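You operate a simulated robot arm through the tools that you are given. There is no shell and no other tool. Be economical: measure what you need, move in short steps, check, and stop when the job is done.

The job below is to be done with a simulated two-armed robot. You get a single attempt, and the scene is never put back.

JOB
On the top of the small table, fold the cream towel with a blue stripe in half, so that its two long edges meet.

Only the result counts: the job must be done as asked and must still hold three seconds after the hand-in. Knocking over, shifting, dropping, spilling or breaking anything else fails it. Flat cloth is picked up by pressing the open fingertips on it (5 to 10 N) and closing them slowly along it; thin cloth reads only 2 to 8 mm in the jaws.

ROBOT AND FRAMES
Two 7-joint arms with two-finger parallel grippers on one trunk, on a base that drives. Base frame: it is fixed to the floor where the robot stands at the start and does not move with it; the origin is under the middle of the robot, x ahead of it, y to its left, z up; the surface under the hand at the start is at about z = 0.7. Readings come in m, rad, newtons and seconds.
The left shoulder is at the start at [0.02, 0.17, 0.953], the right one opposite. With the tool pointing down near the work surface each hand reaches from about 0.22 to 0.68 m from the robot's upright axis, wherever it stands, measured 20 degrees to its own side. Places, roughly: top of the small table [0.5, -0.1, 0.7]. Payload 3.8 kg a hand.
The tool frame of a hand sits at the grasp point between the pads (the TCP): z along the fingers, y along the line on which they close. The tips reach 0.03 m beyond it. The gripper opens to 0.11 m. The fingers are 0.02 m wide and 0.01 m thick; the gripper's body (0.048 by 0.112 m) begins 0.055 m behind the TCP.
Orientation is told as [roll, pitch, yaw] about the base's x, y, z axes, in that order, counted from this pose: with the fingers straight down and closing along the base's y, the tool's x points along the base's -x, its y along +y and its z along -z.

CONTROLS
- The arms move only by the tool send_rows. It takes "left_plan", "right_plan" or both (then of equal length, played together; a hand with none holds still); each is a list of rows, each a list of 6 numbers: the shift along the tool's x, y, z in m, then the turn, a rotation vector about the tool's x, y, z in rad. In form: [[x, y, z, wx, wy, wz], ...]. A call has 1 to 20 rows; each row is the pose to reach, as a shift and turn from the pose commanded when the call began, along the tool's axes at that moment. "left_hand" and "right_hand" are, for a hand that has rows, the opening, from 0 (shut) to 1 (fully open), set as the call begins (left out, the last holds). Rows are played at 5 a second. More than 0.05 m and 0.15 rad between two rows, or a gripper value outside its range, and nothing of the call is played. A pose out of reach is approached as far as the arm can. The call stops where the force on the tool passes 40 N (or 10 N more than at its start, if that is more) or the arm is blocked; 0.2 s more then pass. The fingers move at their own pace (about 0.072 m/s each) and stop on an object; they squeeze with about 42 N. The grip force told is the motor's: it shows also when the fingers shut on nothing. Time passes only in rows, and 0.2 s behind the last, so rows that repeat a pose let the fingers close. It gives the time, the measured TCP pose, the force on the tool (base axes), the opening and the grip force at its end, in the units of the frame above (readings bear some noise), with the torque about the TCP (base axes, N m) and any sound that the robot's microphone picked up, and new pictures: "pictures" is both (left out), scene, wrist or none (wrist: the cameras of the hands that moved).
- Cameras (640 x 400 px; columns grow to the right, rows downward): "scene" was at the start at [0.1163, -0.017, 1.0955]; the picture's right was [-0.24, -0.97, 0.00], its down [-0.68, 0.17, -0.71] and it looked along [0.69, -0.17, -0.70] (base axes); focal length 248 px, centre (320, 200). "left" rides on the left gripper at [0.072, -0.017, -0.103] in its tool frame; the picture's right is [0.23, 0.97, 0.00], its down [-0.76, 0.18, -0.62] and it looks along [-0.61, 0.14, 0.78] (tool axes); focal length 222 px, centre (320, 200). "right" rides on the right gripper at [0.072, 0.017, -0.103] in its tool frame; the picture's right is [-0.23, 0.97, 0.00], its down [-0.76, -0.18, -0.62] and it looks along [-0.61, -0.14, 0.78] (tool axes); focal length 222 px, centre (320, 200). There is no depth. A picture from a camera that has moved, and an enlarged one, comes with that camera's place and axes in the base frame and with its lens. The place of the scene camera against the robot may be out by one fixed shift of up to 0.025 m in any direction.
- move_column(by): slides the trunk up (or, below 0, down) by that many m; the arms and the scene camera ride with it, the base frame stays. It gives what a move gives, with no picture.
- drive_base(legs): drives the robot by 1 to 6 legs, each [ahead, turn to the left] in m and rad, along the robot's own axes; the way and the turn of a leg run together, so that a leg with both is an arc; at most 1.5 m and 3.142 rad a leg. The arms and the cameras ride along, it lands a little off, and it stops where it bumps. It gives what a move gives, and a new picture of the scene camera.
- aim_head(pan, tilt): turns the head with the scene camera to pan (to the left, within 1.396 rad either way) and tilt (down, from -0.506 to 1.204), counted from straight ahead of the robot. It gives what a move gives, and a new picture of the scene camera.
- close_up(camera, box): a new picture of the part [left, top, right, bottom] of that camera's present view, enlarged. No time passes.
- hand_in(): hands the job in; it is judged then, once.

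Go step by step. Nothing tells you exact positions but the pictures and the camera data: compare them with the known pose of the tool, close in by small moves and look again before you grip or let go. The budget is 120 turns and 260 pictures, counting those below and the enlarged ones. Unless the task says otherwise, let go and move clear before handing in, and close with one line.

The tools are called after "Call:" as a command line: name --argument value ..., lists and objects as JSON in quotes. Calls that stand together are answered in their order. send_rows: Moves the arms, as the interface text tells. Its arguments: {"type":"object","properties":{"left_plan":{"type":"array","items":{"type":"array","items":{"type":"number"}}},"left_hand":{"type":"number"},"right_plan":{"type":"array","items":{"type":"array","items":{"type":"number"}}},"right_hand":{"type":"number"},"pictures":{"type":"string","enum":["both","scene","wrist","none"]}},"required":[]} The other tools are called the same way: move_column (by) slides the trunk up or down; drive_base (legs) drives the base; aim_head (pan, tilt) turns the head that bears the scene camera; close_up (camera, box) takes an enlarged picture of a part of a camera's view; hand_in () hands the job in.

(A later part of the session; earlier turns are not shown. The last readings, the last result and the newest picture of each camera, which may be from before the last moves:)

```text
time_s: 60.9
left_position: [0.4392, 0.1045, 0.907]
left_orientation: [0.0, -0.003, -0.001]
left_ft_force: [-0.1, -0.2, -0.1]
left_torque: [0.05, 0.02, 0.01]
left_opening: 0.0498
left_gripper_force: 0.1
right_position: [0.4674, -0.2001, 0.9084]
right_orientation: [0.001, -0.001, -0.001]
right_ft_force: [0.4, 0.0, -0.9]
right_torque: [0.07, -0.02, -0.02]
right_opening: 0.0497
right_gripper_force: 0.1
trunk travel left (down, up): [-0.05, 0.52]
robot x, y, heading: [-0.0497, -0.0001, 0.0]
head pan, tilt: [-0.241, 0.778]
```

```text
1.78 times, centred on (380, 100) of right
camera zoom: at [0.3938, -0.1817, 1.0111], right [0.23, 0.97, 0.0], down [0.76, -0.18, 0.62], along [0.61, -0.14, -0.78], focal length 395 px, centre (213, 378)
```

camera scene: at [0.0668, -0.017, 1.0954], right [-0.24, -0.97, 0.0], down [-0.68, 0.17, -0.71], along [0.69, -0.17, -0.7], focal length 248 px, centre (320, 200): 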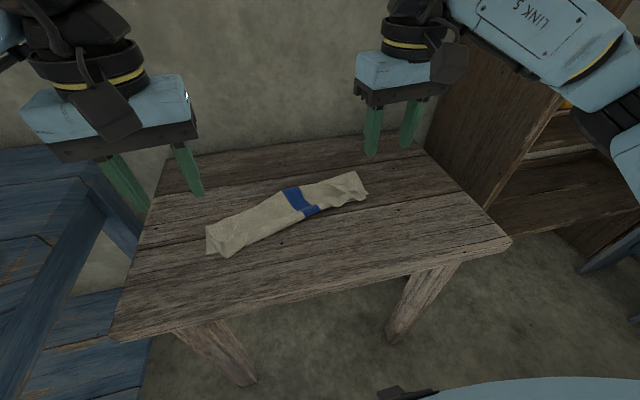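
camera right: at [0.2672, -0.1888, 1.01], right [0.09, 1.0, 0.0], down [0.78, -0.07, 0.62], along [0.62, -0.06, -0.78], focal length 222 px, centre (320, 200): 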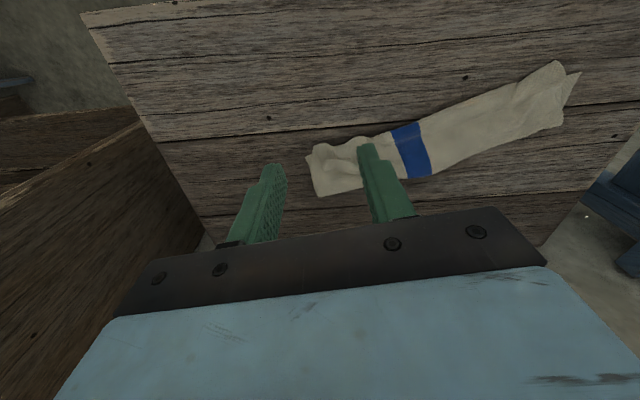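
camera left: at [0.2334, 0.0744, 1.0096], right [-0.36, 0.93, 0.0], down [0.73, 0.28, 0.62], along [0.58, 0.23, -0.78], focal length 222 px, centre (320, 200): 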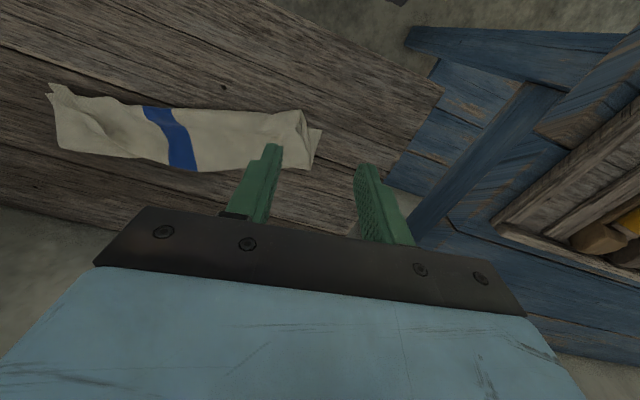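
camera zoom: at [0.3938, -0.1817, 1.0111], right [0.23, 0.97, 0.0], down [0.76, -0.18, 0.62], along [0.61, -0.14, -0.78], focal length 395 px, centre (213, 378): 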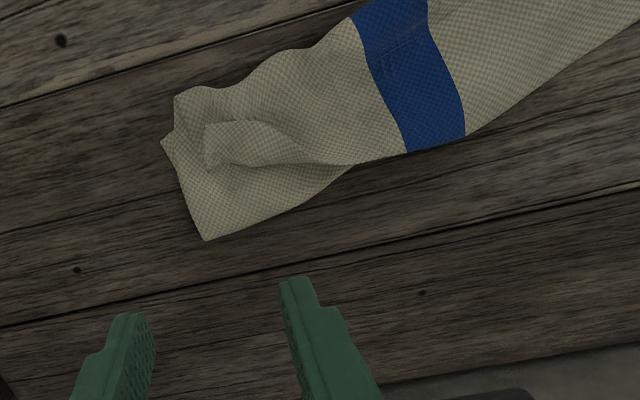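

The free edge on top runs from about (0.395, 0.116) through (0.47, -0.05) to (0.447, -0.197), facing away. I move both hands above its ends, yawed along the edge.

Call:
send_rows --left_plan '[[0.01, -0.006, 0.035, 0, 0, -0.125], [0.02, -0.012, 0.075, 0, 0, -0.25], [0.03, -0.018, 0.115, 0, 0, -0.375], [0.037, -0.0225, 0.145, 0, 0, -0.5], [0.037, -0.0225, 0.155, 0, 0, -0.5], [0.037, -0.0225, 0.155, 0, 0, -0.5]]' --right_plan '[[0.006, 0.01, 0.035, 0, 0, 0.06], [0.012, 0.02, 0.075, 0, 0, 0.12], [0.018, 0.03, 0.115, 0, 0, 0.18], [0.0234, 0.0396, 0.14, 0, 0, 0.232], [0.0234, 0.0396, 0.148, 0, 0, 0.232], [0.0234, 0.0396, 0.148, 0, 0, 0.232]]' --left_hand 0.4 --right_hand 0.4 --pictures "none"

Call:
close_up --camera "left" --box '[140, 60, 500, 260]'

Call:
close_up --camera "right" --box '[140, 60, 500, 260]'

```text
time_s: 62.3
left_position: [0.4042, 0.0803, 0.7505]
left_orientation: [-0.001, -0.002, 0.502]
left_ft_force: [-0.6, 0.4, 0.2]
left_torque: [0.01, 0.01, 0.04]
left_opening: 0.0442
left_gripper_force: 0.0
right_position: [0.447, -0.1576, 0.7582]
right_orientation: [0.001, -0.001, -0.233]
right_ft_force: [0.9, 0.8, 0.9]
right_torque: [-0.02, 0.02, -0.02]
right_opening: 0.0439
right_gripper_force: 0.0
trunk travel left (down, up): [-0.05, 0.52]
robot x, y, heading: [-0.0483, -0.0026, -0.0]
head pan, tilt: [-0.241, 0.778]
```

```text
1.78 times, centred on (320, 160) of left
camera zoom: at [0.349, 0.0303, 0.8533], right [-0.67, 0.74, 0.0], down [0.58, 0.52, 0.62], along [0.47, 0.42, -0.78], focal length 395 px, centre (320, 271)
```

zoom: 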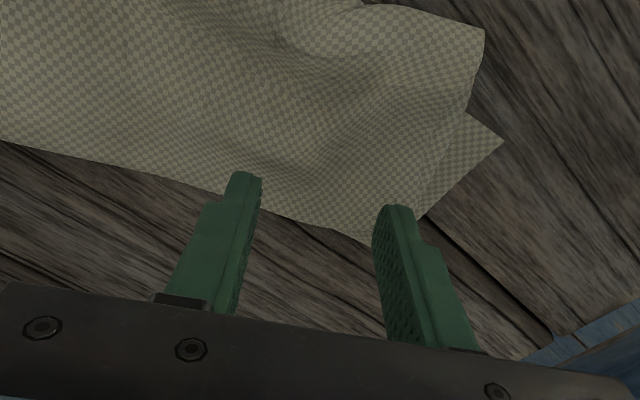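

```text
1.78 times, centred on (320, 160) of right
camera zoom: at [0.3787, -0.1241, 0.8616], right [0.45, 0.9, 0.0], down [0.7, -0.35, 0.62], along [0.56, -0.28, -0.78], focal length 395 px, centre (320, 271)
```

zoom: 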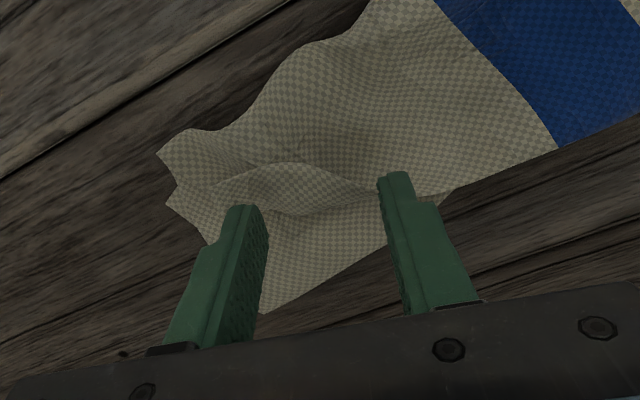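

Both are placed well. I lower in small steps to contact.

Call:
send_rows --left_plan '[[-0.004, 0, 0.004, 0, 0, 0], [-0.004, 0, 0.009, 0, 0, 0], [-0.004, 0, 0.013, 0, 0, 0], [-0.004, 0, 0.013, 0, 0, 0]]' --right_plan '[[0, 0, 0.008, 0, 0, 0], [0, 0, 0.015, 0, 0, 0], [0, 0, 0.02, 0, 0, 0], [0, 0, 0.02, 0, 0, 0]]' --pictures "none"

Call:
send_rows --left_plan '[[0, 0, 0.001, 0, 0, 0], [0, 0, 0.002, 0, 0, 0], [0, 0, 0.003, 0, 0, 0], [0, 0, 0.003, 0, 0, 0]]' --right_plan '[[0, 0, 0.001, 0, 0, 0], [0, 0, 0.002, 0, 0, 0], [0, 0, 0.003, 0, 0, 0], [0, 0, 0.003, 0, 0, 0]]' --pictures "none"

```text
time_s: 63.3
left_position: [0.4067, 0.0842, 0.7375]
left_orientation: [-0.001, 0.0, 0.502]
left_ft_force: [0.7, 0.0, -0.4]
left_torque: [-0.03, 0.04, 0.02]
left_opening: 0.0442
left_gripper_force: 0.0
right_position: [0.4471, -0.1571, 0.739]
right_orientation: [0.0, 0.0, -0.232]
right_ft_force: [-0.7, -0.8, -0.8]
right_torque: [0.0, 0.0, 0.04]
right_opening: 0.0441
right_gripper_force: 0.0
trunk travel left (down, up): [-0.05, 0.52]
robot x, y, heading: [-0.0506, -0.0001, -0.001]
head pan, tilt: [-0.241, 0.778]
```

```text
time_s: 64.3
left_position: [0.4062, 0.0823, 0.7366]
left_orientation: [0.001, 0.0, 0.5]
left_ft_force: [0.3, 0.0, -0.7]
left_torque: [-0.02, 0.05, -0.01]
left_opening: 0.0438
left_gripper_force: 0.1
right_position: [0.4474, -0.1579, 0.7363]
right_orientation: [0.0, -0.001, -0.232]
right_ft_force: [-1.0, -0.5, 2.2]
right_torque: [-0.01, 0.02, 0.03]
right_opening: 0.0439
right_gripper_force: 0.0
trunk travel left (down, up): [-0.05, 0.52]
robot x, y, heading: [-0.0477, 0.0068, -0.005]
head pan, tilt: [-0.241, 0.778]
```

Call:
send_rows --left_plan '[[0, 0, 0.001, 0, 0, 0], [0, 0, 0.002, 0, 0, 0], [0, 0, 0.0025, 0, 0, 0], [0, 0, 0.0025, 0, 0, 0]]' --right_plan '[[0, 0, 0.0005, 0, 0, 0], [0, 0, 0.001, 0, 0, 0], [0, 0, 0.001, 0, 0, 0], [0, 0, 0.001, 0, 0, 0]]' --pictures "none"

Call:
close_up --camera "left" --box '[140, 60, 500, 260]'

Call:
close_up --camera "right" --box '[140, 60, 500, 260]'

```text
time_s: 65.3
left_position: [0.4064, 0.0827, 0.7344]
left_orientation: [-0.002, 0.0, 0.501]
left_ft_force: [-1.8, 1.3, 11.1]
left_torque: [0.21, 0.24, 0.04]
left_opening: 0.0444
left_gripper_force: 0.4
right_position: [0.4465, -0.1556, 0.7346]
right_orientation: [0.0, -0.001, -0.23]
right_ft_force: [0.0, 0.3, 1.9]
right_torque: [-0.04, 0.01, 0.04]
right_opening: 0.0439
right_gripper_force: 0.0
trunk travel left (down, up): [-0.05, 0.52]
robot x, y, heading: [-0.0491, -0.0021, 0.001]
head pan, tilt: [-0.241, 0.778]
```

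```text
1.78 times, centred on (320, 160) of left
camera zoom: at [0.3515, 0.0322, 0.8366], right [-0.67, 0.75, 0.0], down [0.58, 0.52, 0.62], along [0.47, 0.41, -0.78], focal length 395 px, centre (320, 271)
```

zoom: 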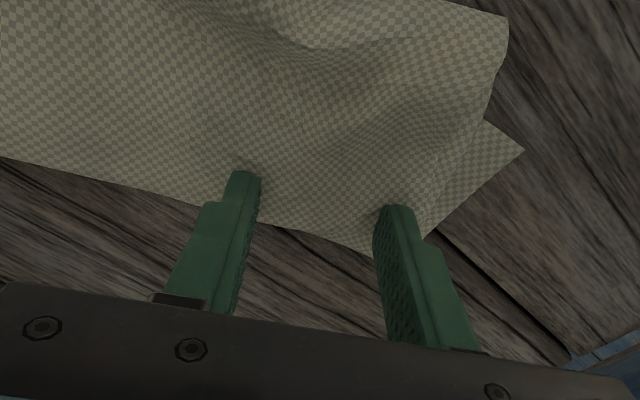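

```text
1.78 times, centred on (320, 160) of right
camera zoom: at [0.3783, -0.1225, 0.8381], right [0.44, 0.9, 0.0], down [0.7, -0.35, 0.62], along [0.56, -0.28, -0.78], focal length 395 px, centre (320, 271)
```

zoom: 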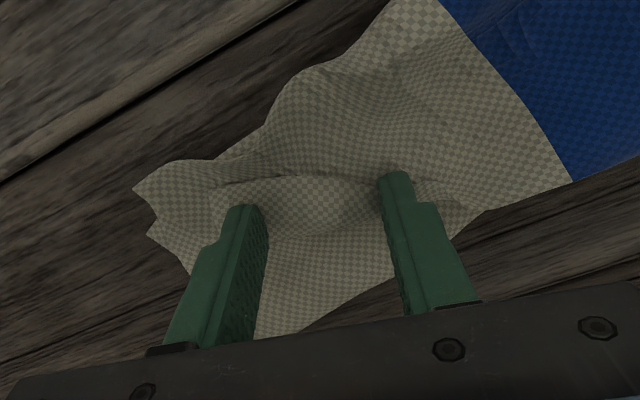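

Left presses at 11 N, right at 2 N. I press the right slightly more and close both in steps.

Call:
send_rows --left_plan '[[0, 0, -0.0003, 0, 0, 0], [0, 0, -0.0003, 0, 0, 0], [0, 0, -0.0003, 0, 0, 0]]' --right_plan '[[0, 0, 0.0006, 0, 0, 0], [0, 0, 0.001, 0, 0, 0], [0, 0, 0.001, 0, 0, 0]]' --left_hand 0.3 --right_hand 0.36 --pictures "none"

Call:
send_rows --left_plan '[[0, 0, 0, 0, 0, 0], [0, 0, 0, 0, 0, 0]]' --right_plan '[[0, 0, 0.0003, 0, 0, 0], [0, 0, 0.0005, 0, 0, 0]]' --left_hand 0.2 --right_hand 0.26 --pictures "none"

```text
time_s: 66.1
left_position: [0.4076, 0.0833, 0.7324]
left_orientation: [-0.003, -0.001, 0.501]
left_ft_force: [1.3, -0.8, 13.1]
left_torque: [0.19, 0.13, -0.02]
left_opening: 0.0333
left_gripper_force: 0.1
right_position: [0.4465, -0.1566, 0.7348]
right_orientation: [-0.001, -0.001, -0.232]
right_ft_force: [-0.4, 0.6, 3.4]
right_torque: [-0.02, 0.04, -0.01]
right_opening: 0.0393
right_gripper_force: 0.0
trunk travel left (down, up): [-0.05, 0.52]
robot x, y, heading: [-0.0507, -0.001, -0.007]
head pan, tilt: [-0.241, 0.778]
```

```text
time_s: 66.7
left_position: [0.4083, 0.0841, 0.7334]
left_orientation: [-0.002, -0.003, 0.501]
left_ft_force: [0.6, 1.4, 14.4]
left_torque: [0.19, 0.13, -0.04]
left_opening: 0.0222
left_gripper_force: 0.4
right_position: [0.4463, -0.1576, 0.7348]
right_orientation: [-0.001, -0.001, -0.235]
right_ft_force: [0.0, 1.0, 2.8]
right_torque: [0.01, -0.01, 0.0]
right_opening: 0.0285
right_gripper_force: 0.2
trunk travel left (down, up): [-0.05, 0.52]
robot x, y, heading: [-0.05, 0.0002, 0.0]
head pan, tilt: [-0.241, 0.778]
```

Call:
send_rows --left_plan '[[0, 0, 0, 0, 0, 0], [0, 0, 0, 0, 0, 0]]' --right_plan '[[0, 0, 0.0004, 0, 0, 0], [0, 0, 0.0006, 0, 0, 0]]' --left_hand 0.1 --right_hand 0.15 --pictures "none"

Call:
send_rows --left_plan '[[0, 0, 0, 0, 0, 0], [0, 0, 0, 0, 0, 0], [0, 0, 0, 0, 0, 0], [0, 0, 0, 0, 0, 0]]' --right_plan '[[0, 0, 0, 0, 0, 0], [0, 0, 0, 0, 0, 0], [0, 0, 0, 0, 0, 0], [0, 0, 0, 0, 0, 0]]' --left_hand 0 --right_hand 0 --pictures "wrist"

```text
time_s: 67.3
left_position: [0.4067, 0.0823, 0.7331]
left_orientation: [-0.003, -0.001, 0.499]
left_ft_force: [3.3, -3.5, 13.1]
left_torque: [0.01, 0.04, 0.0]
left_opening: 0.0099
left_gripper_force: 0.0
right_position: [0.4464, -0.1587, 0.7342]
right_orientation: [0.002, -0.002, -0.232]
right_ft_force: [-2.0, 2.1, 7.0]
right_torque: [0.05, 0.09, -0.02]
right_opening: 0.0158
right_gripper_force: 0.0
trunk travel left (down, up): [-0.05, 0.52]
robot x, y, heading: [-0.051, 0.0032, 0.003]
head pan, tilt: [-0.241, 0.778]
```

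```text
time_s: 68.3
left_position: [0.4061, 0.0843, 0.7328]
left_orientation: [-0.003, -0.002, 0.501]
left_ft_force: [4.1, -7.5, 9.4]
left_torque: [-0.2, -0.1, -0.02]
left_opening: 0.0021
left_gripper_force: 41.9
right_position: [0.4469, -0.1571, 0.7366]
right_orientation: [0.004, -0.005, -0.231]
right_ft_force: [-0.8, 14.2, 25.6]
right_torque: [0.54, -0.25, 0.17]
right_opening: 0.006
right_gripper_force: 42.3
trunk travel left (down, up): [-0.05, 0.52]
robot x, y, heading: [-0.0499, -0.0003, -0.002]
head pan, tilt: [-0.241, 0.778]
camera right: at [0.3781, -0.122, 0.8384], right [0.44, 0.9, 0.01], down [0.7, -0.35, 0.63], along [0.56, -0.27, -0.78], focal length 222 px, centre (320, 200)
camera left: at [0.3505, 0.033, 0.8366], right [-0.67, 0.75, 0.0], down [0.58, 0.52, 0.62], along [0.47, 0.41, -0.78], focal length 222 px, centre (320, 200)
```

right: 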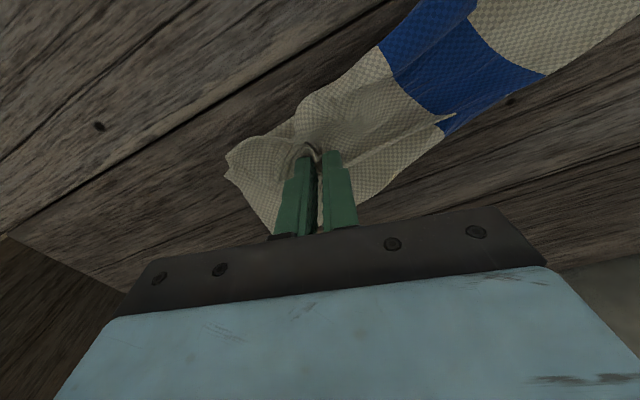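
left: 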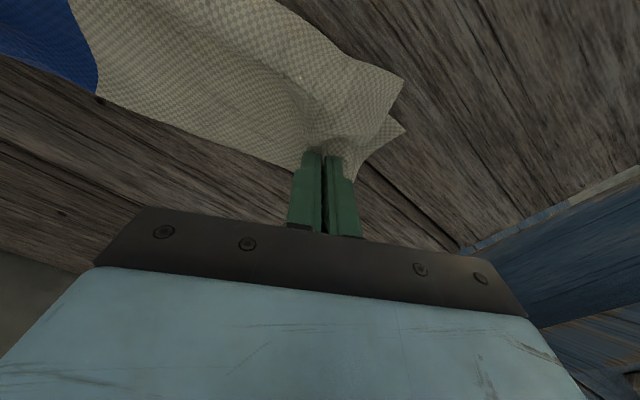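

Left holds 2 mm (one layer), right 6 mm (perhaps more than one layer). I lift both 5 cm to check.

Call:
send_rows --left_plan '[[0, 0, -0.015, 0, 0, 0], [0, 0, -0.035, 0, 0, 0], [0, 0, -0.06, 0, 0, 0], [0, 0, -0.06, 0, 0, 0]]' --right_plan '[[0, 0, -0.015, 0, 0, 0], [0, 0, -0.035, 0, 0, 0], [0, 0, -0.06, 0, 0, 0], [0, 0, -0.06, 0, 0, 0]]'

Call:
close_up --camera "scene" --box '[190, 140, 390, 275]'

```text
time_s: 69.3
left_position: [0.4084, 0.0822, 0.7933]
left_orientation: [0.0, -0.001, 0.502]
left_ft_force: [1.5, -7.8, -0.4]
left_torque: [-0.25, -0.03, -0.01]
left_opening: 0.002
left_gripper_force: 41.6
right_position: [0.4457, -0.1586, 0.7933]
right_orientation: [0.0, 0.002, -0.234]
right_ft_force: [-1.2, 9.4, 0.9]
right_torque: [0.36, 0.05, 0.09]
right_opening: 0.0026
right_gripper_force: 42.3
trunk travel left (down, up): [-0.05, 0.52]
robot x, y, heading: [-0.0494, 0.0007, -0.002]
head pan, tilt: [-0.241, 0.778]
camera scene: at [0.0668, -0.017, 1.0954], right [-0.24, -0.97, 0.0], down [-0.68, 0.17, -0.71], along [0.69, -0.17, -0.7], focal length 248 px, centre (320, 200)
camera right: at [0.3786, -0.1237, 0.896], right [0.45, 0.9, 0.0], down [0.7, -0.35, 0.62], along [0.56, -0.28, -0.78], focal length 222 px, centre (320, 200)
camera left: at [0.3518, 0.0314, 0.8962], right [-0.67, 0.75, 0.0], down [0.58, 0.52, 0.62], along [0.46, 0.42, -0.78], focal length 222 px, centre (320, 200)
```

scene: 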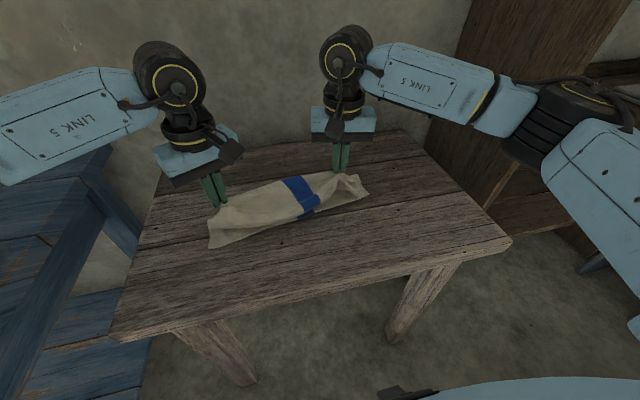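
right: 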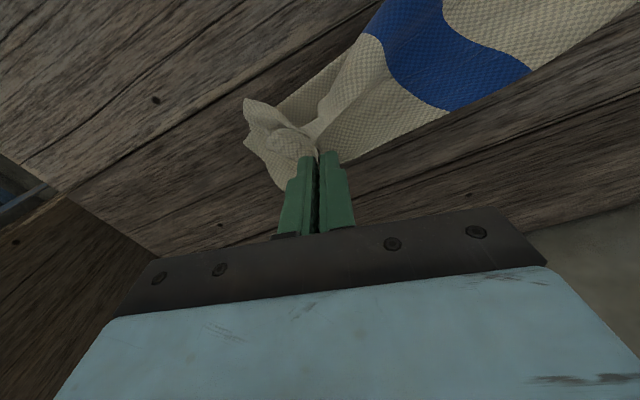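
left: 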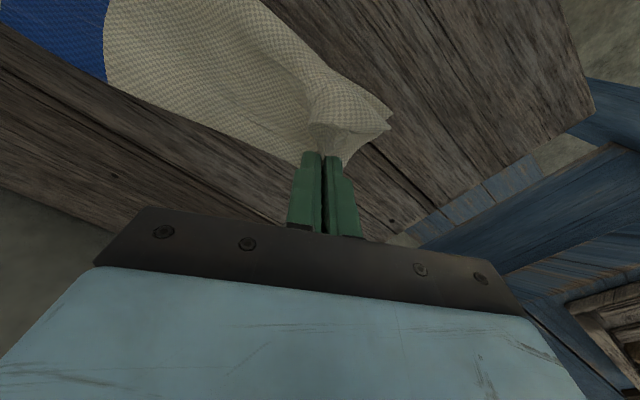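

```text
2.96 times, centred on (290, 208) of scene
camera zoom: at [0.0668, -0.017, 1.0954], right [-0.24, -0.97, 0.0], down [-0.68, 0.17, -0.71], along [0.69, -0.17, -0.7], focal length 736 px, centre (409, 178)
```

zoom: 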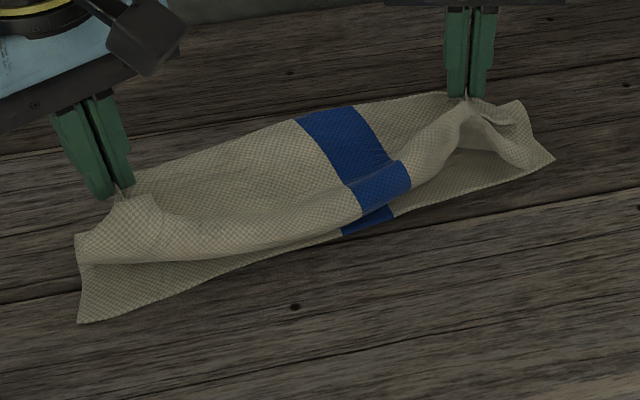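

Excellent: both hands now hold the true free edge and the Z opens up. I raise and move away from the robot to draw the sheet out over the intended fold line.

Call:
send_rows --left_plan '[[-0.012, -0.004, -0.025, 0, 0, 0.04], [-0.03, -0.011, -0.045, 0, 0, 0.08], [-0.05, -0.019, -0.06, 0, 0, 0.13], [-0.07, -0.026, -0.07, 0, 0, 0.18], [-0.09, -0.034, -0.075, 0, 0, 0.23], [-0.11, -0.041, -0.075, 0, 0, 0.27], [-0.127, -0.0475, -0.075, 0, 0, 0.3], [-0.127, -0.0475, -0.075, 0, 0, 0.3]]' --right_plan '[[-0.013, 0.005, -0.025, 0, 0, -0.06], [-0.032, 0.013, -0.045, 0, 0, -0.12], [-0.053, 0.022, -0.06, 0, 0, -0.18], [-0.074, 0.031, -0.07, 0, 0, -0.25], [-0.095, 0.04, -0.075, 0, 0, -0.32], [-0.116, 0.049, -0.075, 0, 0, -0.38], [-0.1346, 0.0565, -0.075, 0, 0, -0.432], [-0.1346, 0.0565, -0.075, 0, 0, -0.432]]'

Call:
close_up --camera "scene" --box '[180, 120, 390, 275]'

```text
time_s: 71.1
left_position: [0.5417, 0.1037, 0.869]
left_orientation: [0.001, 0.001, 0.199]
left_ft_force: [0.0, -3.4, 0.2]
left_torque: [-0.15, -0.02, 0.01]
left_opening: 0.0022
left_gripper_force: 41.8
right_position: [0.5762, -0.1339, 0.8673]
right_orientation: [-0.001, -0.005, 0.176]
right_ft_force: [0.2, 3.3, -0.9]
right_torque: [0.11, 0.04, 0.0]
right_opening: 0.0024
right_gripper_force: 41.9
right hand out of reach, approached as far as the arm can: row 7, 8
trunk travel left (down, up): [-0.05, 0.52]
robot x, y, heading: [-0.049, -0.0003, -0.001]
head pan, tilt: [-0.241, 0.778]
camera scene: at [0.0667, -0.0168, 1.0955], right [-0.24, -0.97, 0.0], down [-0.68, 0.17, -0.71], along [0.69, -0.17, -0.7], focal length 248 px, centre (320, 200)
camera right: at [0.4997, -0.1283, 0.9707], right [0.05, 1.0, 0.0], down [0.78, -0.04, 0.63], along [0.62, -0.03, -0.78], focal length 222 px, centre (320, 200)
camera left: at [0.4738, 0.0723, 0.9719], right [-0.42, 0.91, 0.0], down [0.71, 0.33, 0.62], along [0.57, 0.26, -0.78], focal length 222 px, centre (320, 200)
```

scene: 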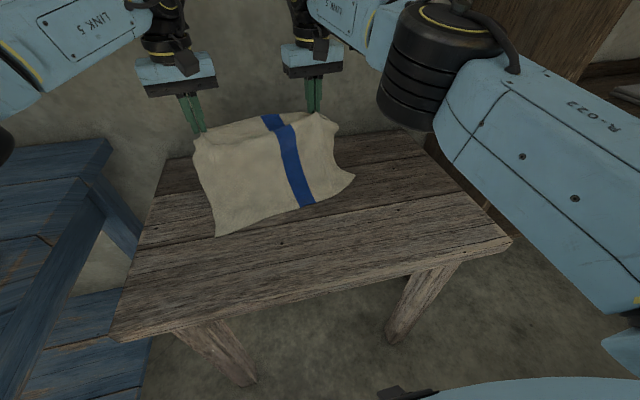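
right: 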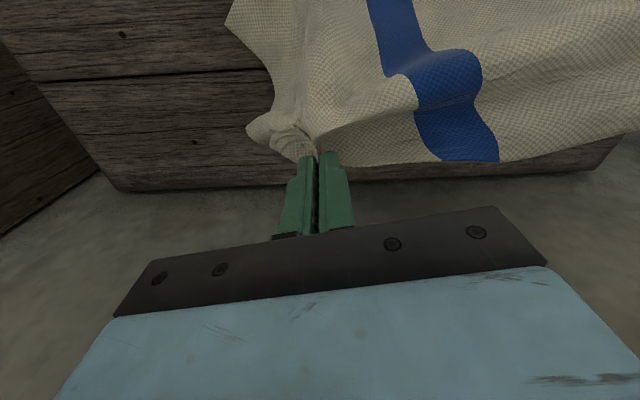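
left: 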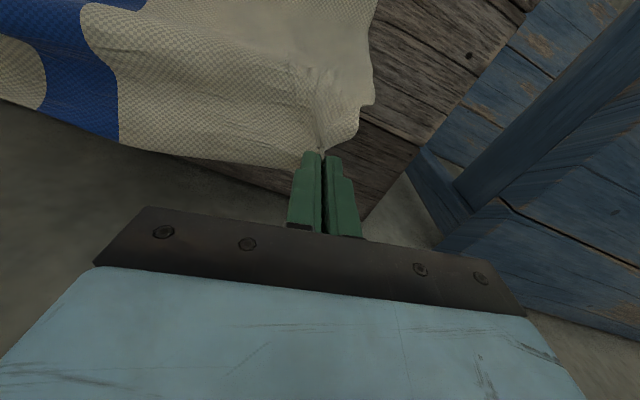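

```text
2.58 times, centred on (285, 198) of scene
camera zoom: at [0.0667, -0.0168, 1.0955], right [-0.24, -0.97, 0.0], down [-0.68, 0.17, -0.71], along [0.69, -0.17, -0.7], focal length 641 px, centre (410, 206)
```

zoom: 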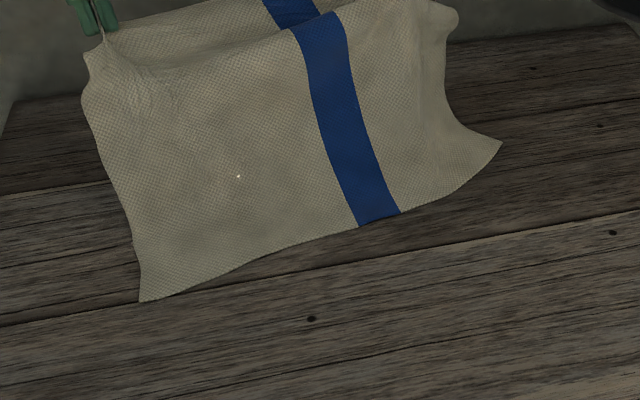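

The sheet is now extended like at the first lift; the near edge moved and runs from about (0.385, 0.112) to (0.499, -0.222). I swing the edge over with a taut arc of radius ≈0.125 m about the mid-line, tilting the fingers as it comes down.

Call:
send_rows --left_plan '[[0.0188, -0.0024, -0.004, 0, -0.1, -0.02], [0.0416, -0.0054, 0.0016, -0.003, -0.2, -0.04], [0.0624, -0.0081, 0.0153, -0.009, -0.3, -0.06], [0.0829, -0.0107, 0.0304, -0.016, -0.4, -0.08], [0.1035, -0.0134, 0.0477, -0.025, -0.5, -0.1], [0.1218, -0.0157, 0.0662, -0.035, -0.6, -0.12], [0.139, -0.018, 0.0871, -0.045, -0.7, -0.129], [0.1519, -0.0196, 0.1061, -0.045, -0.7, -0.129], [0.1608, -0.0208, 0.1231, -0.045, -0.7, -0.129], [0.1608, -0.0208, 0.1231, -0.045, -0.7, -0.129]]' --right_plan '[[0.0089, -0.0014, -0.006, 0, -0.1, -0.02], [0.0217, -0.0034, 0, -0.004, -0.2, -0.04], [0.0346, -0.0053, 0.0133, -0.01, -0.3, -0.07], [0.0494, -0.0076, 0.0284, -0.02, -0.4, -0.1], [0.0646, -0.01, 0.0457, -0.031, -0.5, -0.125], [0.08, -0.0124, 0.0642, -0.044, -0.6, -0.145], [0.0951, -0.0147, 0.0851, -0.054, -0.7, -0.153], [0.107, -0.0165, 0.1041, -0.054, -0.7, -0.153], [0.1159, -0.0179, 0.1211, -0.054, -0.7, -0.153], [0.1159, -0.0179, 0.1211, -0.054, -0.7, -0.153]]'

Call:
close_up --camera "scene" --box '[180, 130, 390, 275]'

```text
time_s: 73.3
left_position: [0.3871, 0.0501, 0.7446]
left_orientation: [-0.003, -0.702, 0.337]
left_ft_force: [2.4, -2.5, 0.1]
left_torque: [-0.07, -0.03, -0.03]
left_opening: 0.002
left_gripper_force: 42.2
right_position: [0.4633, -0.1771, 0.7458]
right_orientation: [-0.001, -0.704, 0.361]
right_ft_force: [-0.6, 3.0, -0.1]
right_torque: [0.1, 0.04, 0.05]
right_opening: 0.0022
right_gripper_force: 41.9
trunk travel left (down, up): [-0.05, 0.52]
robot x, y, heading: [-0.0509, 0.0026, 0.002]
head pan, tilt: [-0.241, 0.778]
camera scene: at [0.0667, -0.0171, 1.0955], right [-0.24, -0.97, 0.0], down [-0.68, 0.17, -0.71], along [0.69, -0.17, -0.7], focal length 248 px, centre (320, 200)
camera right: at [0.3422, -0.2027, 0.7776], right [-0.18, 0.97, 0.15], down [0.23, -0.1, 0.97], along [0.96, 0.21, -0.2], focal length 222 px, centre (320, 200)
camera left: at [0.2777, -0.0064, 0.776], right [-0.48, 0.86, -0.15], down [0.11, 0.23, 0.97], along [0.87, 0.45, -0.21], focal length 222 px, centre (320, 200)
```

scene: 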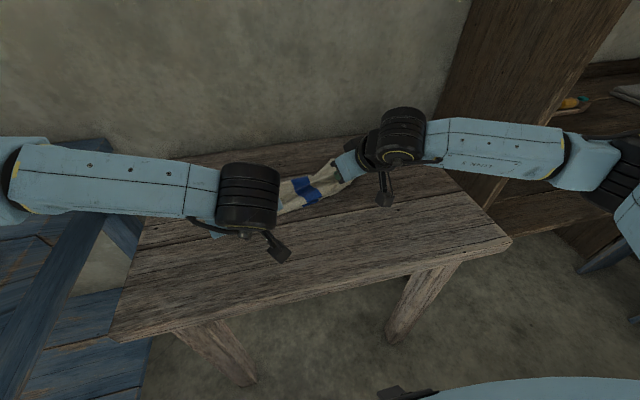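
right: 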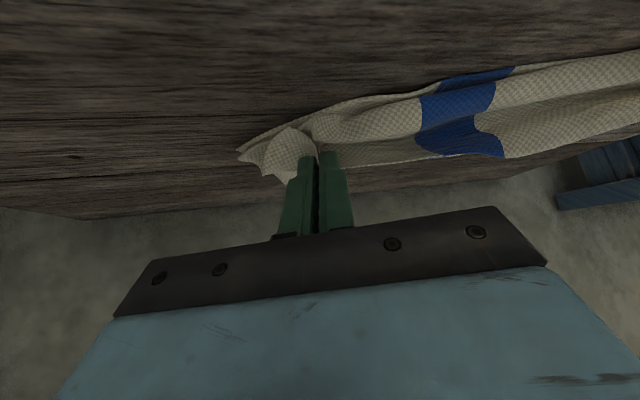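
left: 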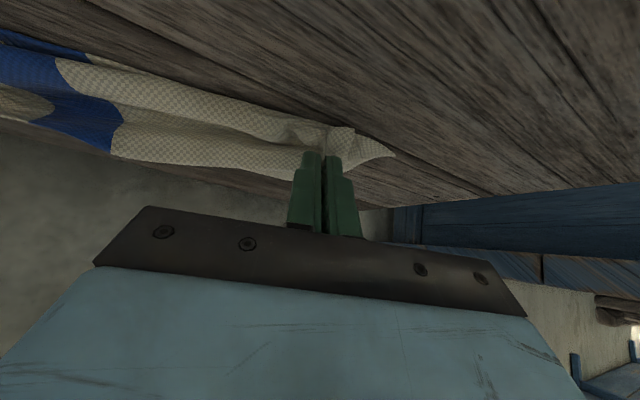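

```text
2.76 times, centred on (285, 202) of scene
camera zoom: at [0.0667, -0.0171, 1.0955], right [-0.24, -0.97, 0.0], down [-0.68, 0.17, -0.71], along [0.69, -0.17, -0.7], focal length 686 px, centre (417, 193)
```

zoom: 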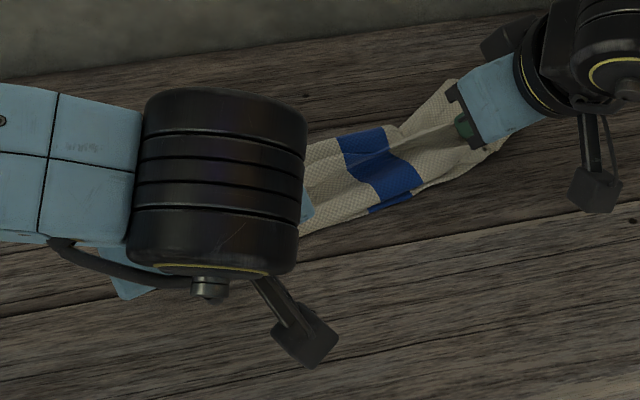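

A small roll still forms ahead of the grips, so the sheet has slack. I pull both hands 5 cm further toward the robot to draw it taut past the near edge.

Call:
send_rows --left_plan '[[0.006, 0, -0.008, 0, 0, 0], [0.013, 0, -0.016, 0, 0, 0], [0.019, 0, -0.024, 0, 0, 0], [0.025, 0, -0.032, 0, 0, 0], [0.0318, 0, -0.04, 0, 0, 0], [0.0318, 0, -0.04, 0, 0, 0]]' --right_plan '[[0.006, 0, -0.008, 0, 0, 0], [0.013, 0, -0.016, 0, 0, 0], [0.019, 0, -0.024, 0, 0, 0], [0.025, 0, -0.032, 0, 0, 0], [0.0318, 0, -0.04, 0, 0, 0], [0.0318, 0, -0.04, 0, 0, 0]]'

Call:
close_up --camera "scene" --box '[180, 130, 390, 275]'

```text
time_s: 74.7
left_position: [0.3386, 0.0325, 0.7545]
left_orientation: [-0.004, -0.701, 0.337]
left_ft_force: [1.2, -2.3, -0.1]
left_torque: [-0.1, -0.03, -0.07]
left_opening: 0.0021
left_gripper_force: 41.5
right_position: [0.4175, -0.1942, 0.7565]
right_orientation: [-0.003, -0.701, 0.362]
right_ft_force: [-1.3, 3.5, 0.8]
right_torque: [0.08, 0.02, 0.04]
right_opening: 0.0023
right_gripper_force: 42.0
trunk travel left (down, up): [-0.05, 0.52]
robot x, y, heading: [-0.0498, 0.0016, -0.005]
head pan, tilt: [-0.241, 0.778]
camera scene: at [0.0668, -0.017, 1.0955], right [-0.24, -0.97, 0.0], down [-0.68, 0.17, -0.71], along [0.69, -0.17, -0.7], focal length 248 px, centre (320, 200)
camera right: at [0.2958, -0.22, 0.7871], right [-0.18, 0.97, 0.14], down [0.23, -0.1, 0.97], along [0.96, 0.21, -0.2], focal length 222 px, centre (320, 200)
camera left: at [0.2294, -0.0238, 0.7867], right [-0.48, 0.86, -0.15], down [0.11, 0.23, 0.97], along [0.87, 0.45, -0.21], focal length 222 px, centre (320, 200)
```

scene: 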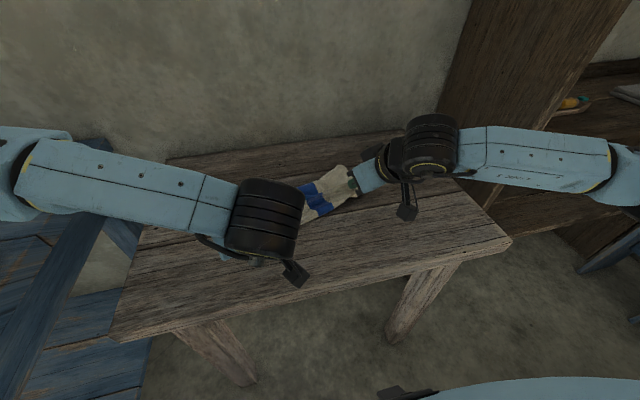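
right: 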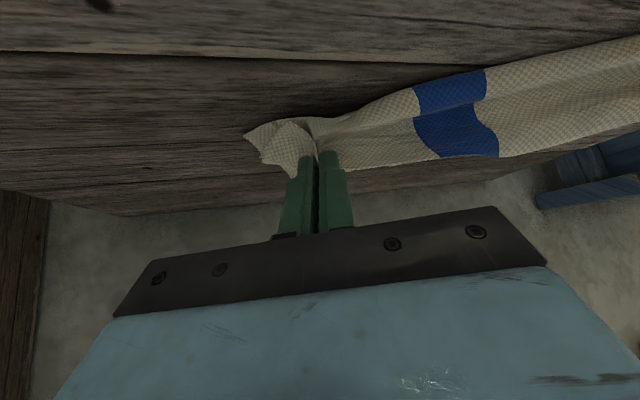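
left: 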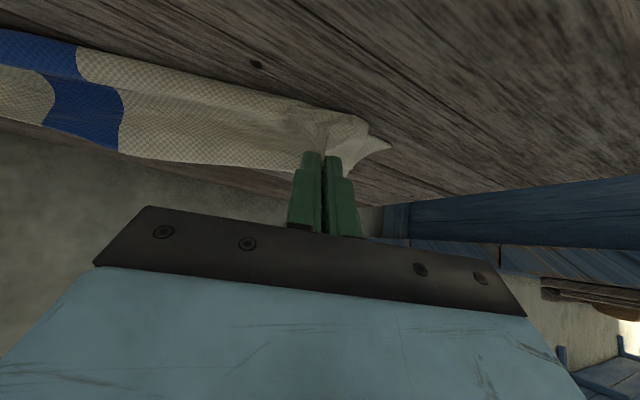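

```text
2.76 times, centred on (285, 202) of scene
camera zoom: at [0.0668, -0.017, 1.0955], right [-0.24, -0.97, 0.0], down [-0.68, 0.17, -0.71], along [0.69, -0.17, -0.7], focal length 686 px, centre (417, 193)
```

zoom: 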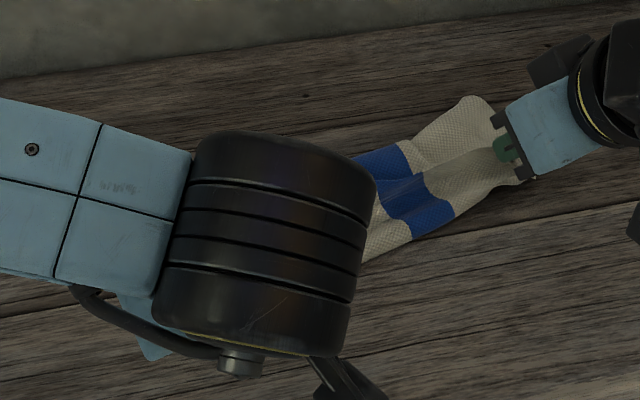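

The roll is not fully drawn out yet. I pull further toward the robot while rising a little and untilting.

Call:
send_rows --left_plan '[[0.003, 0, -0.012, 0, 0.1, 0], [0.006, 0, -0.024, 0, 0.2, 0], [0.01, 0, -0.037, 0, 0.3, 0], [0.013, 0, -0.05, 0, 0.4, 0], [0.016, 0, -0.0612, 0, 0.5, 0], [0.016, 0, -0.0612, 0, 0.5, 0]]' --right_plan '[[0.003, 0, -0.012, 0, 0.1, 0], [0.006, 0, -0.024, 0, 0.2, 0], [0.01, 0, -0.037, 0, 0.3, 0], [0.013, 0, -0.05, 0, 0.4, 0], [0.016, 0, -0.0612, 0, 0.5, 0], [0.016, 0, -0.0612, 0, 0.5, 0]]'

Call:
close_up --camera "scene" --box '[180, 130, 390, 275]'

```text
time_s: 76.1
left_position: [0.2916, 0.0168, 0.7908]
left_orientation: [-0.004, -0.202, 0.335]
left_ft_force: [2.1, -3.6, -0.2]
left_torque: [-0.08, -0.1, -0.01]
left_opening: 0.002
left_gripper_force: 42.0
right_position: [0.3688, -0.2118, 0.7915]
right_orientation: [-0.003, -0.2, 0.359]
right_ft_force: [-0.7, 3.2, 0.3]
right_torque: [0.11, 0.05, 0.01]
right_opening: 0.0021
right_gripper_force: 41.5
trunk travel left (down, up): [-0.05, 0.52]
robot x, y, heading: [-0.0489, 0.002, 0.002]
head pan, tilt: [-0.241, 0.778]
camera scene: at [0.0668, -0.017, 1.0954], right [-0.24, -0.97, 0.0], down [-0.68, 0.17, -0.71], along [0.69, -0.17, -0.7], focal length 248 px, centre (320, 200)
camera right: at [0.2754, -0.2259, 0.8786], right [-0.13, 0.99, 0.04], down [0.64, 0.05, 0.76], along [0.75, 0.13, -0.65], focal length 222 px, centre (320, 200)
camera left: at [0.2102, -0.0305, 0.878], right [-0.53, 0.85, -0.05], down [0.53, 0.37, 0.76], along [0.66, 0.38, -0.65], focal length 222 px, centre (320, 200)
```

scene: 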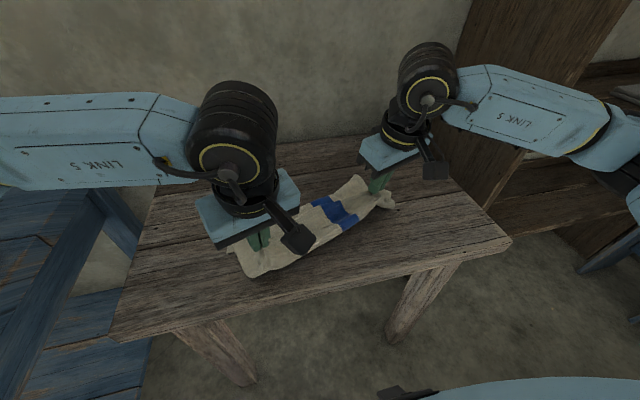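
right: 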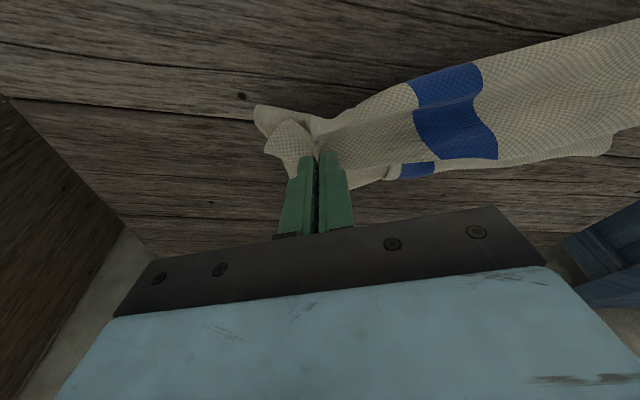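
left: 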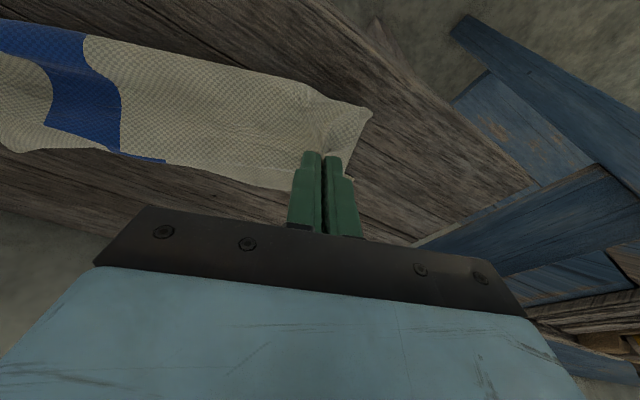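

```text
2.76 times, centred on (285, 202) of scene
camera zoom: at [0.0668, -0.017, 1.0954], right [-0.24, -0.97, 0.0], down [-0.68, 0.17, -0.71], along [0.69, -0.17, -0.7], focal length 686 px, centre (417, 193)
```

zoom: 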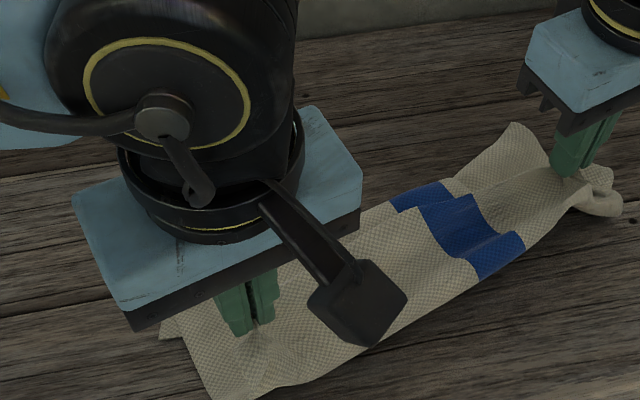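

The roll drags along instead of opening, so I change method: I will hang the towel up by its edge, lay it flat again, then pinch its middle line at both ends and lift, so that both halves hang with their long edges together. First I raise it to hang free.

Call:
send_rows --left_plan '[[-0.009, 0.007, -0.026, 0.005, 0.03, 0.05], [-0.018, 0.0135, -0.053, 0.01, 0.06, 0.1], [-0.027, 0.02, -0.08, 0.015, 0.09, 0.15], [-0.036, 0.027, -0.106, 0.02, 0.12, 0.2], [-0.045, 0.034, -0.132, 0.025, 0.15, 0.25], [-0.054, 0.041, -0.16, 0.03, 0.18, 0.3], [-0.063, 0.0474, -0.185, 0.0335, 0.2, 0.335], [-0.063, 0.0474, -0.185, 0.0335, 0.2, 0.335]]' --right_plan '[[0.0015, 0.009, -0.0285, 0.005, 0.03, 0.05], [0.003, 0.018, -0.057, 0.01, 0.06, 0.1], [0.0045, 0.027, -0.085, 0.015, 0.09, 0.155], [0.006, 0.036, -0.114, 0.021, 0.12, 0.21], [0.0075, 0.045, -0.142, 0.026, 0.15, 0.26], [0.009, 0.054, -0.171, 0.031, 0.18, 0.31], [0.0102, 0.0633, -0.1995, 0.036, 0.2, 0.36], [0.0102, 0.0633, -0.1995, 0.036, 0.2, 0.36]]'

```text
time_s: 77.9
left_position: [0.2996, 0.0706, 0.9867]
left_orientation: [-0.003, 0.0, 0.0]
left_ft_force: [0.3, -1.8, 0.2]
left_torque: [-0.07, -0.01, 0.04]
left_opening: 0.002
left_gripper_force: 42.2
right_position: [0.3008, -0.1675, 0.9858]
right_orientation: [-0.001, -0.001, -0.003]
right_ft_force: [-0.5, 2.2, 0.4]
right_torque: [0.05, 0.0, 0.02]
right_opening: 0.0023
right_gripper_force: 41.8
trunk travel left (down, up): [-0.05, 0.52]
robot x, y, heading: [-0.0499, 0.0007, 0.0]
head pan, tilt: [-0.241, 0.778]
camera scene: at [0.0668, -0.017, 1.0954], right [-0.24, -0.97, 0.0], down [-0.68, 0.17, -0.71], along [0.69, -0.17, -0.7], focal length 248 px, centre (320, 200)
camera right: at [0.2265, -0.1483, 1.088], right [0.23, 0.97, 0.0], down [0.76, -0.18, 0.62], along [0.61, -0.14, -0.78], focal length 222 px, centre (320, 200)
camera left: at [0.2268, 0.053, 1.0896], right [-0.22, 0.97, 0.0], down [0.76, 0.18, 0.62], along [0.61, 0.14, -0.78], focal length 222 px, centre (320, 200)
```

scene: 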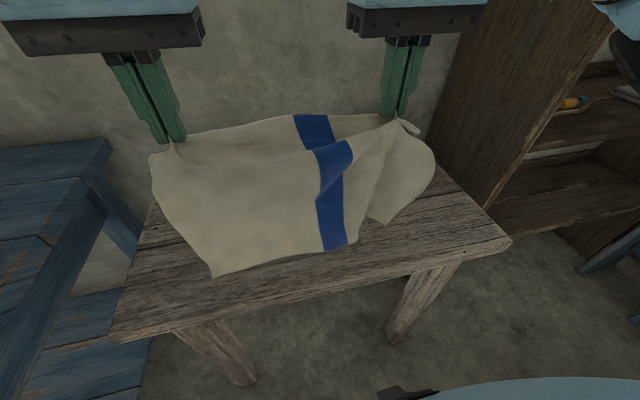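
right: 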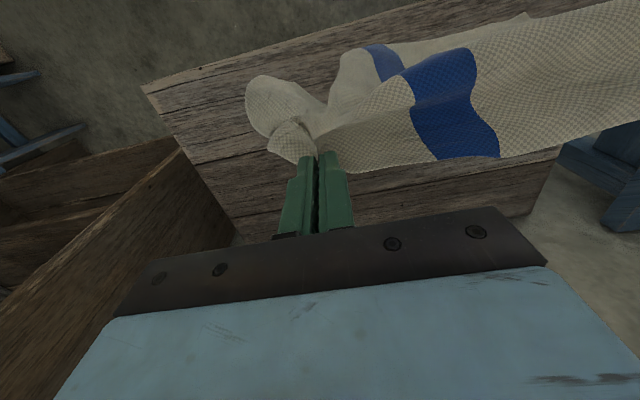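
left: 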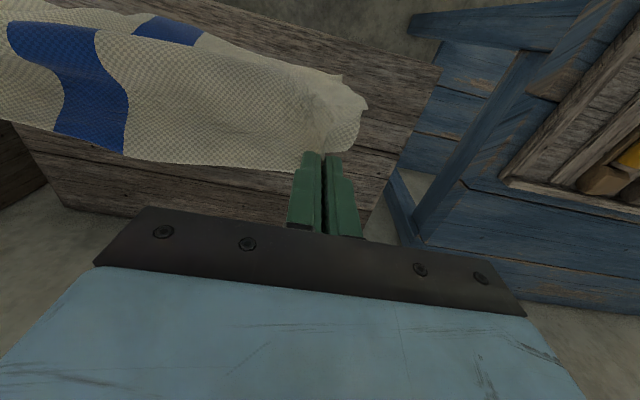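

The towel hangs free with its lower edge touching down near x≈0.30. I lay it flat by swinging the hands forward and down.

Call:
send_rows --left_plan '[[-0.035, 0, 0.006, 0, 0, 0], [-0.07, 0, 0.013, 0, 0, 0], [-0.1, 0, 0.028, 0, 0, 0], [-0.13, 0, 0.043, 0, 0, 0], [-0.155, 0, 0.063, 0, 0, 0], [-0.18, 0, 0.083, 0, 0, 0], [-0.2, 0, 0.106, 0, 0, 0], [-0.22, 0, 0.128, 0, 0, 0], [-0.235, 0, 0.15, 0, 0, 0], [-0.25, 0, 0.173, 0, 0, 0], [-0.26, 0, 0.195, 0, 0, 0], [-0.268, 0, 0.215, 0, 0, 0], [-0.275, 0, 0.235, 0, 0, 0], [-0.275, 0, 0.235, 0, 0, 0]]' --right_plan '[[-0.035, 0, 0.006, 0, 0, 0], [-0.07, 0, 0.013, 0, 0, 0], [-0.1, 0, 0.028, 0, 0, 0], [-0.13, 0, 0.043, 0, 0, 0], [-0.155, 0, 0.063, 0, 0, 0], [-0.18, 0, 0.083, 0, 0, 0], [-0.2, 0, 0.106, 0, 0, 0], [-0.22, 0, 0.128, 0, 0, 0], [-0.235, 0, 0.15, 0, 0, 0], [-0.25, 0, 0.173, 0, 0, 0], [-0.26, 0, 0.195, 0, 0, 0], [-0.268, 0, 0.215, 0, 0, 0], [-0.275, 0, 0.235, 0, 0, 0], [-0.275, 0, 0.235, 0, 0, 0]]'

```text
time_s: 80.9
left_position: [0.5689, 0.0693, 0.7495]
left_orientation: [-0.002, -0.003, -0.004]
left_ft_force: [0.7, -3.9, 0.0]
left_torque: [-0.11, 0.01, 0.04]
left_opening: 0.0021
left_gripper_force: 42.2
left hand out of reach, approached as far as the arm can: row 13, 14
right_position: [0.5731, -0.1699, 0.7488]
right_orientation: [-0.002, -0.001, -0.001]
right_ft_force: [0.3, 3.7, 0.0]
right_torque: [0.17, -0.02, 0.02]
right_opening: 0.0023
right_gripper_force: 42.3
trunk travel left (down, up): [-0.05, 0.52]
robot x, y, heading: [-0.0515, 0.0033, 0.001]
head pan, tilt: [-0.241, 0.778]
camera scene: at [0.0668, -0.0172, 1.0955], right [-0.24, -0.97, 0.0], down [-0.68, 0.17, -0.71], along [0.69, -0.17, -0.7], focal length 248 px, centre (320, 200)
camera right: at [0.4997, -0.1516, 0.8527], right [0.23, 0.97, 0.0], down [0.76, -0.18, 0.62], along [0.61, -0.14, -0.78], focal length 222 px, centre (320, 200)
camera left: at [0.4966, 0.0523, 0.8538], right [-0.22, 0.97, 0.0], down [0.76, 0.18, 0.62], along [0.61, 0.14, -0.78], focal length 222 px, centre (320, 200)
```

scene: 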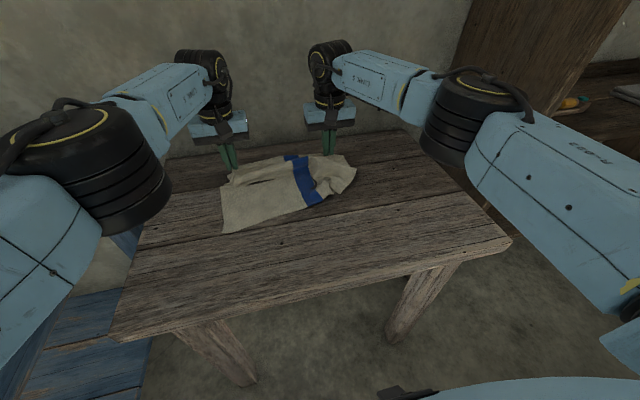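
right: 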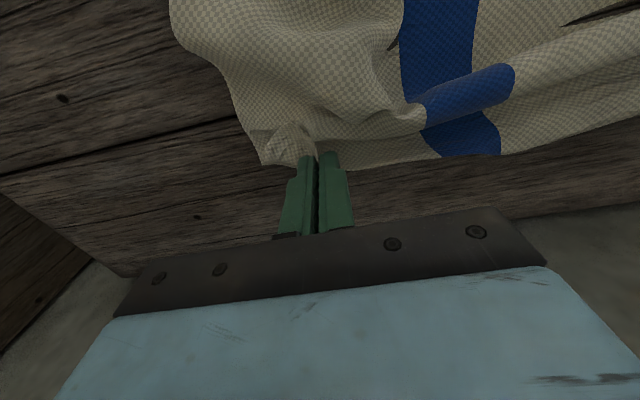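
left: 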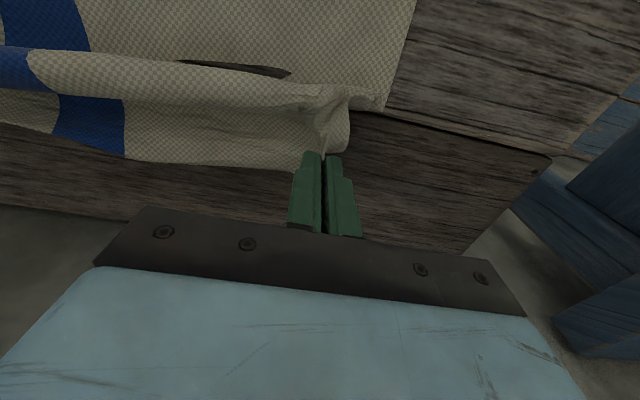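

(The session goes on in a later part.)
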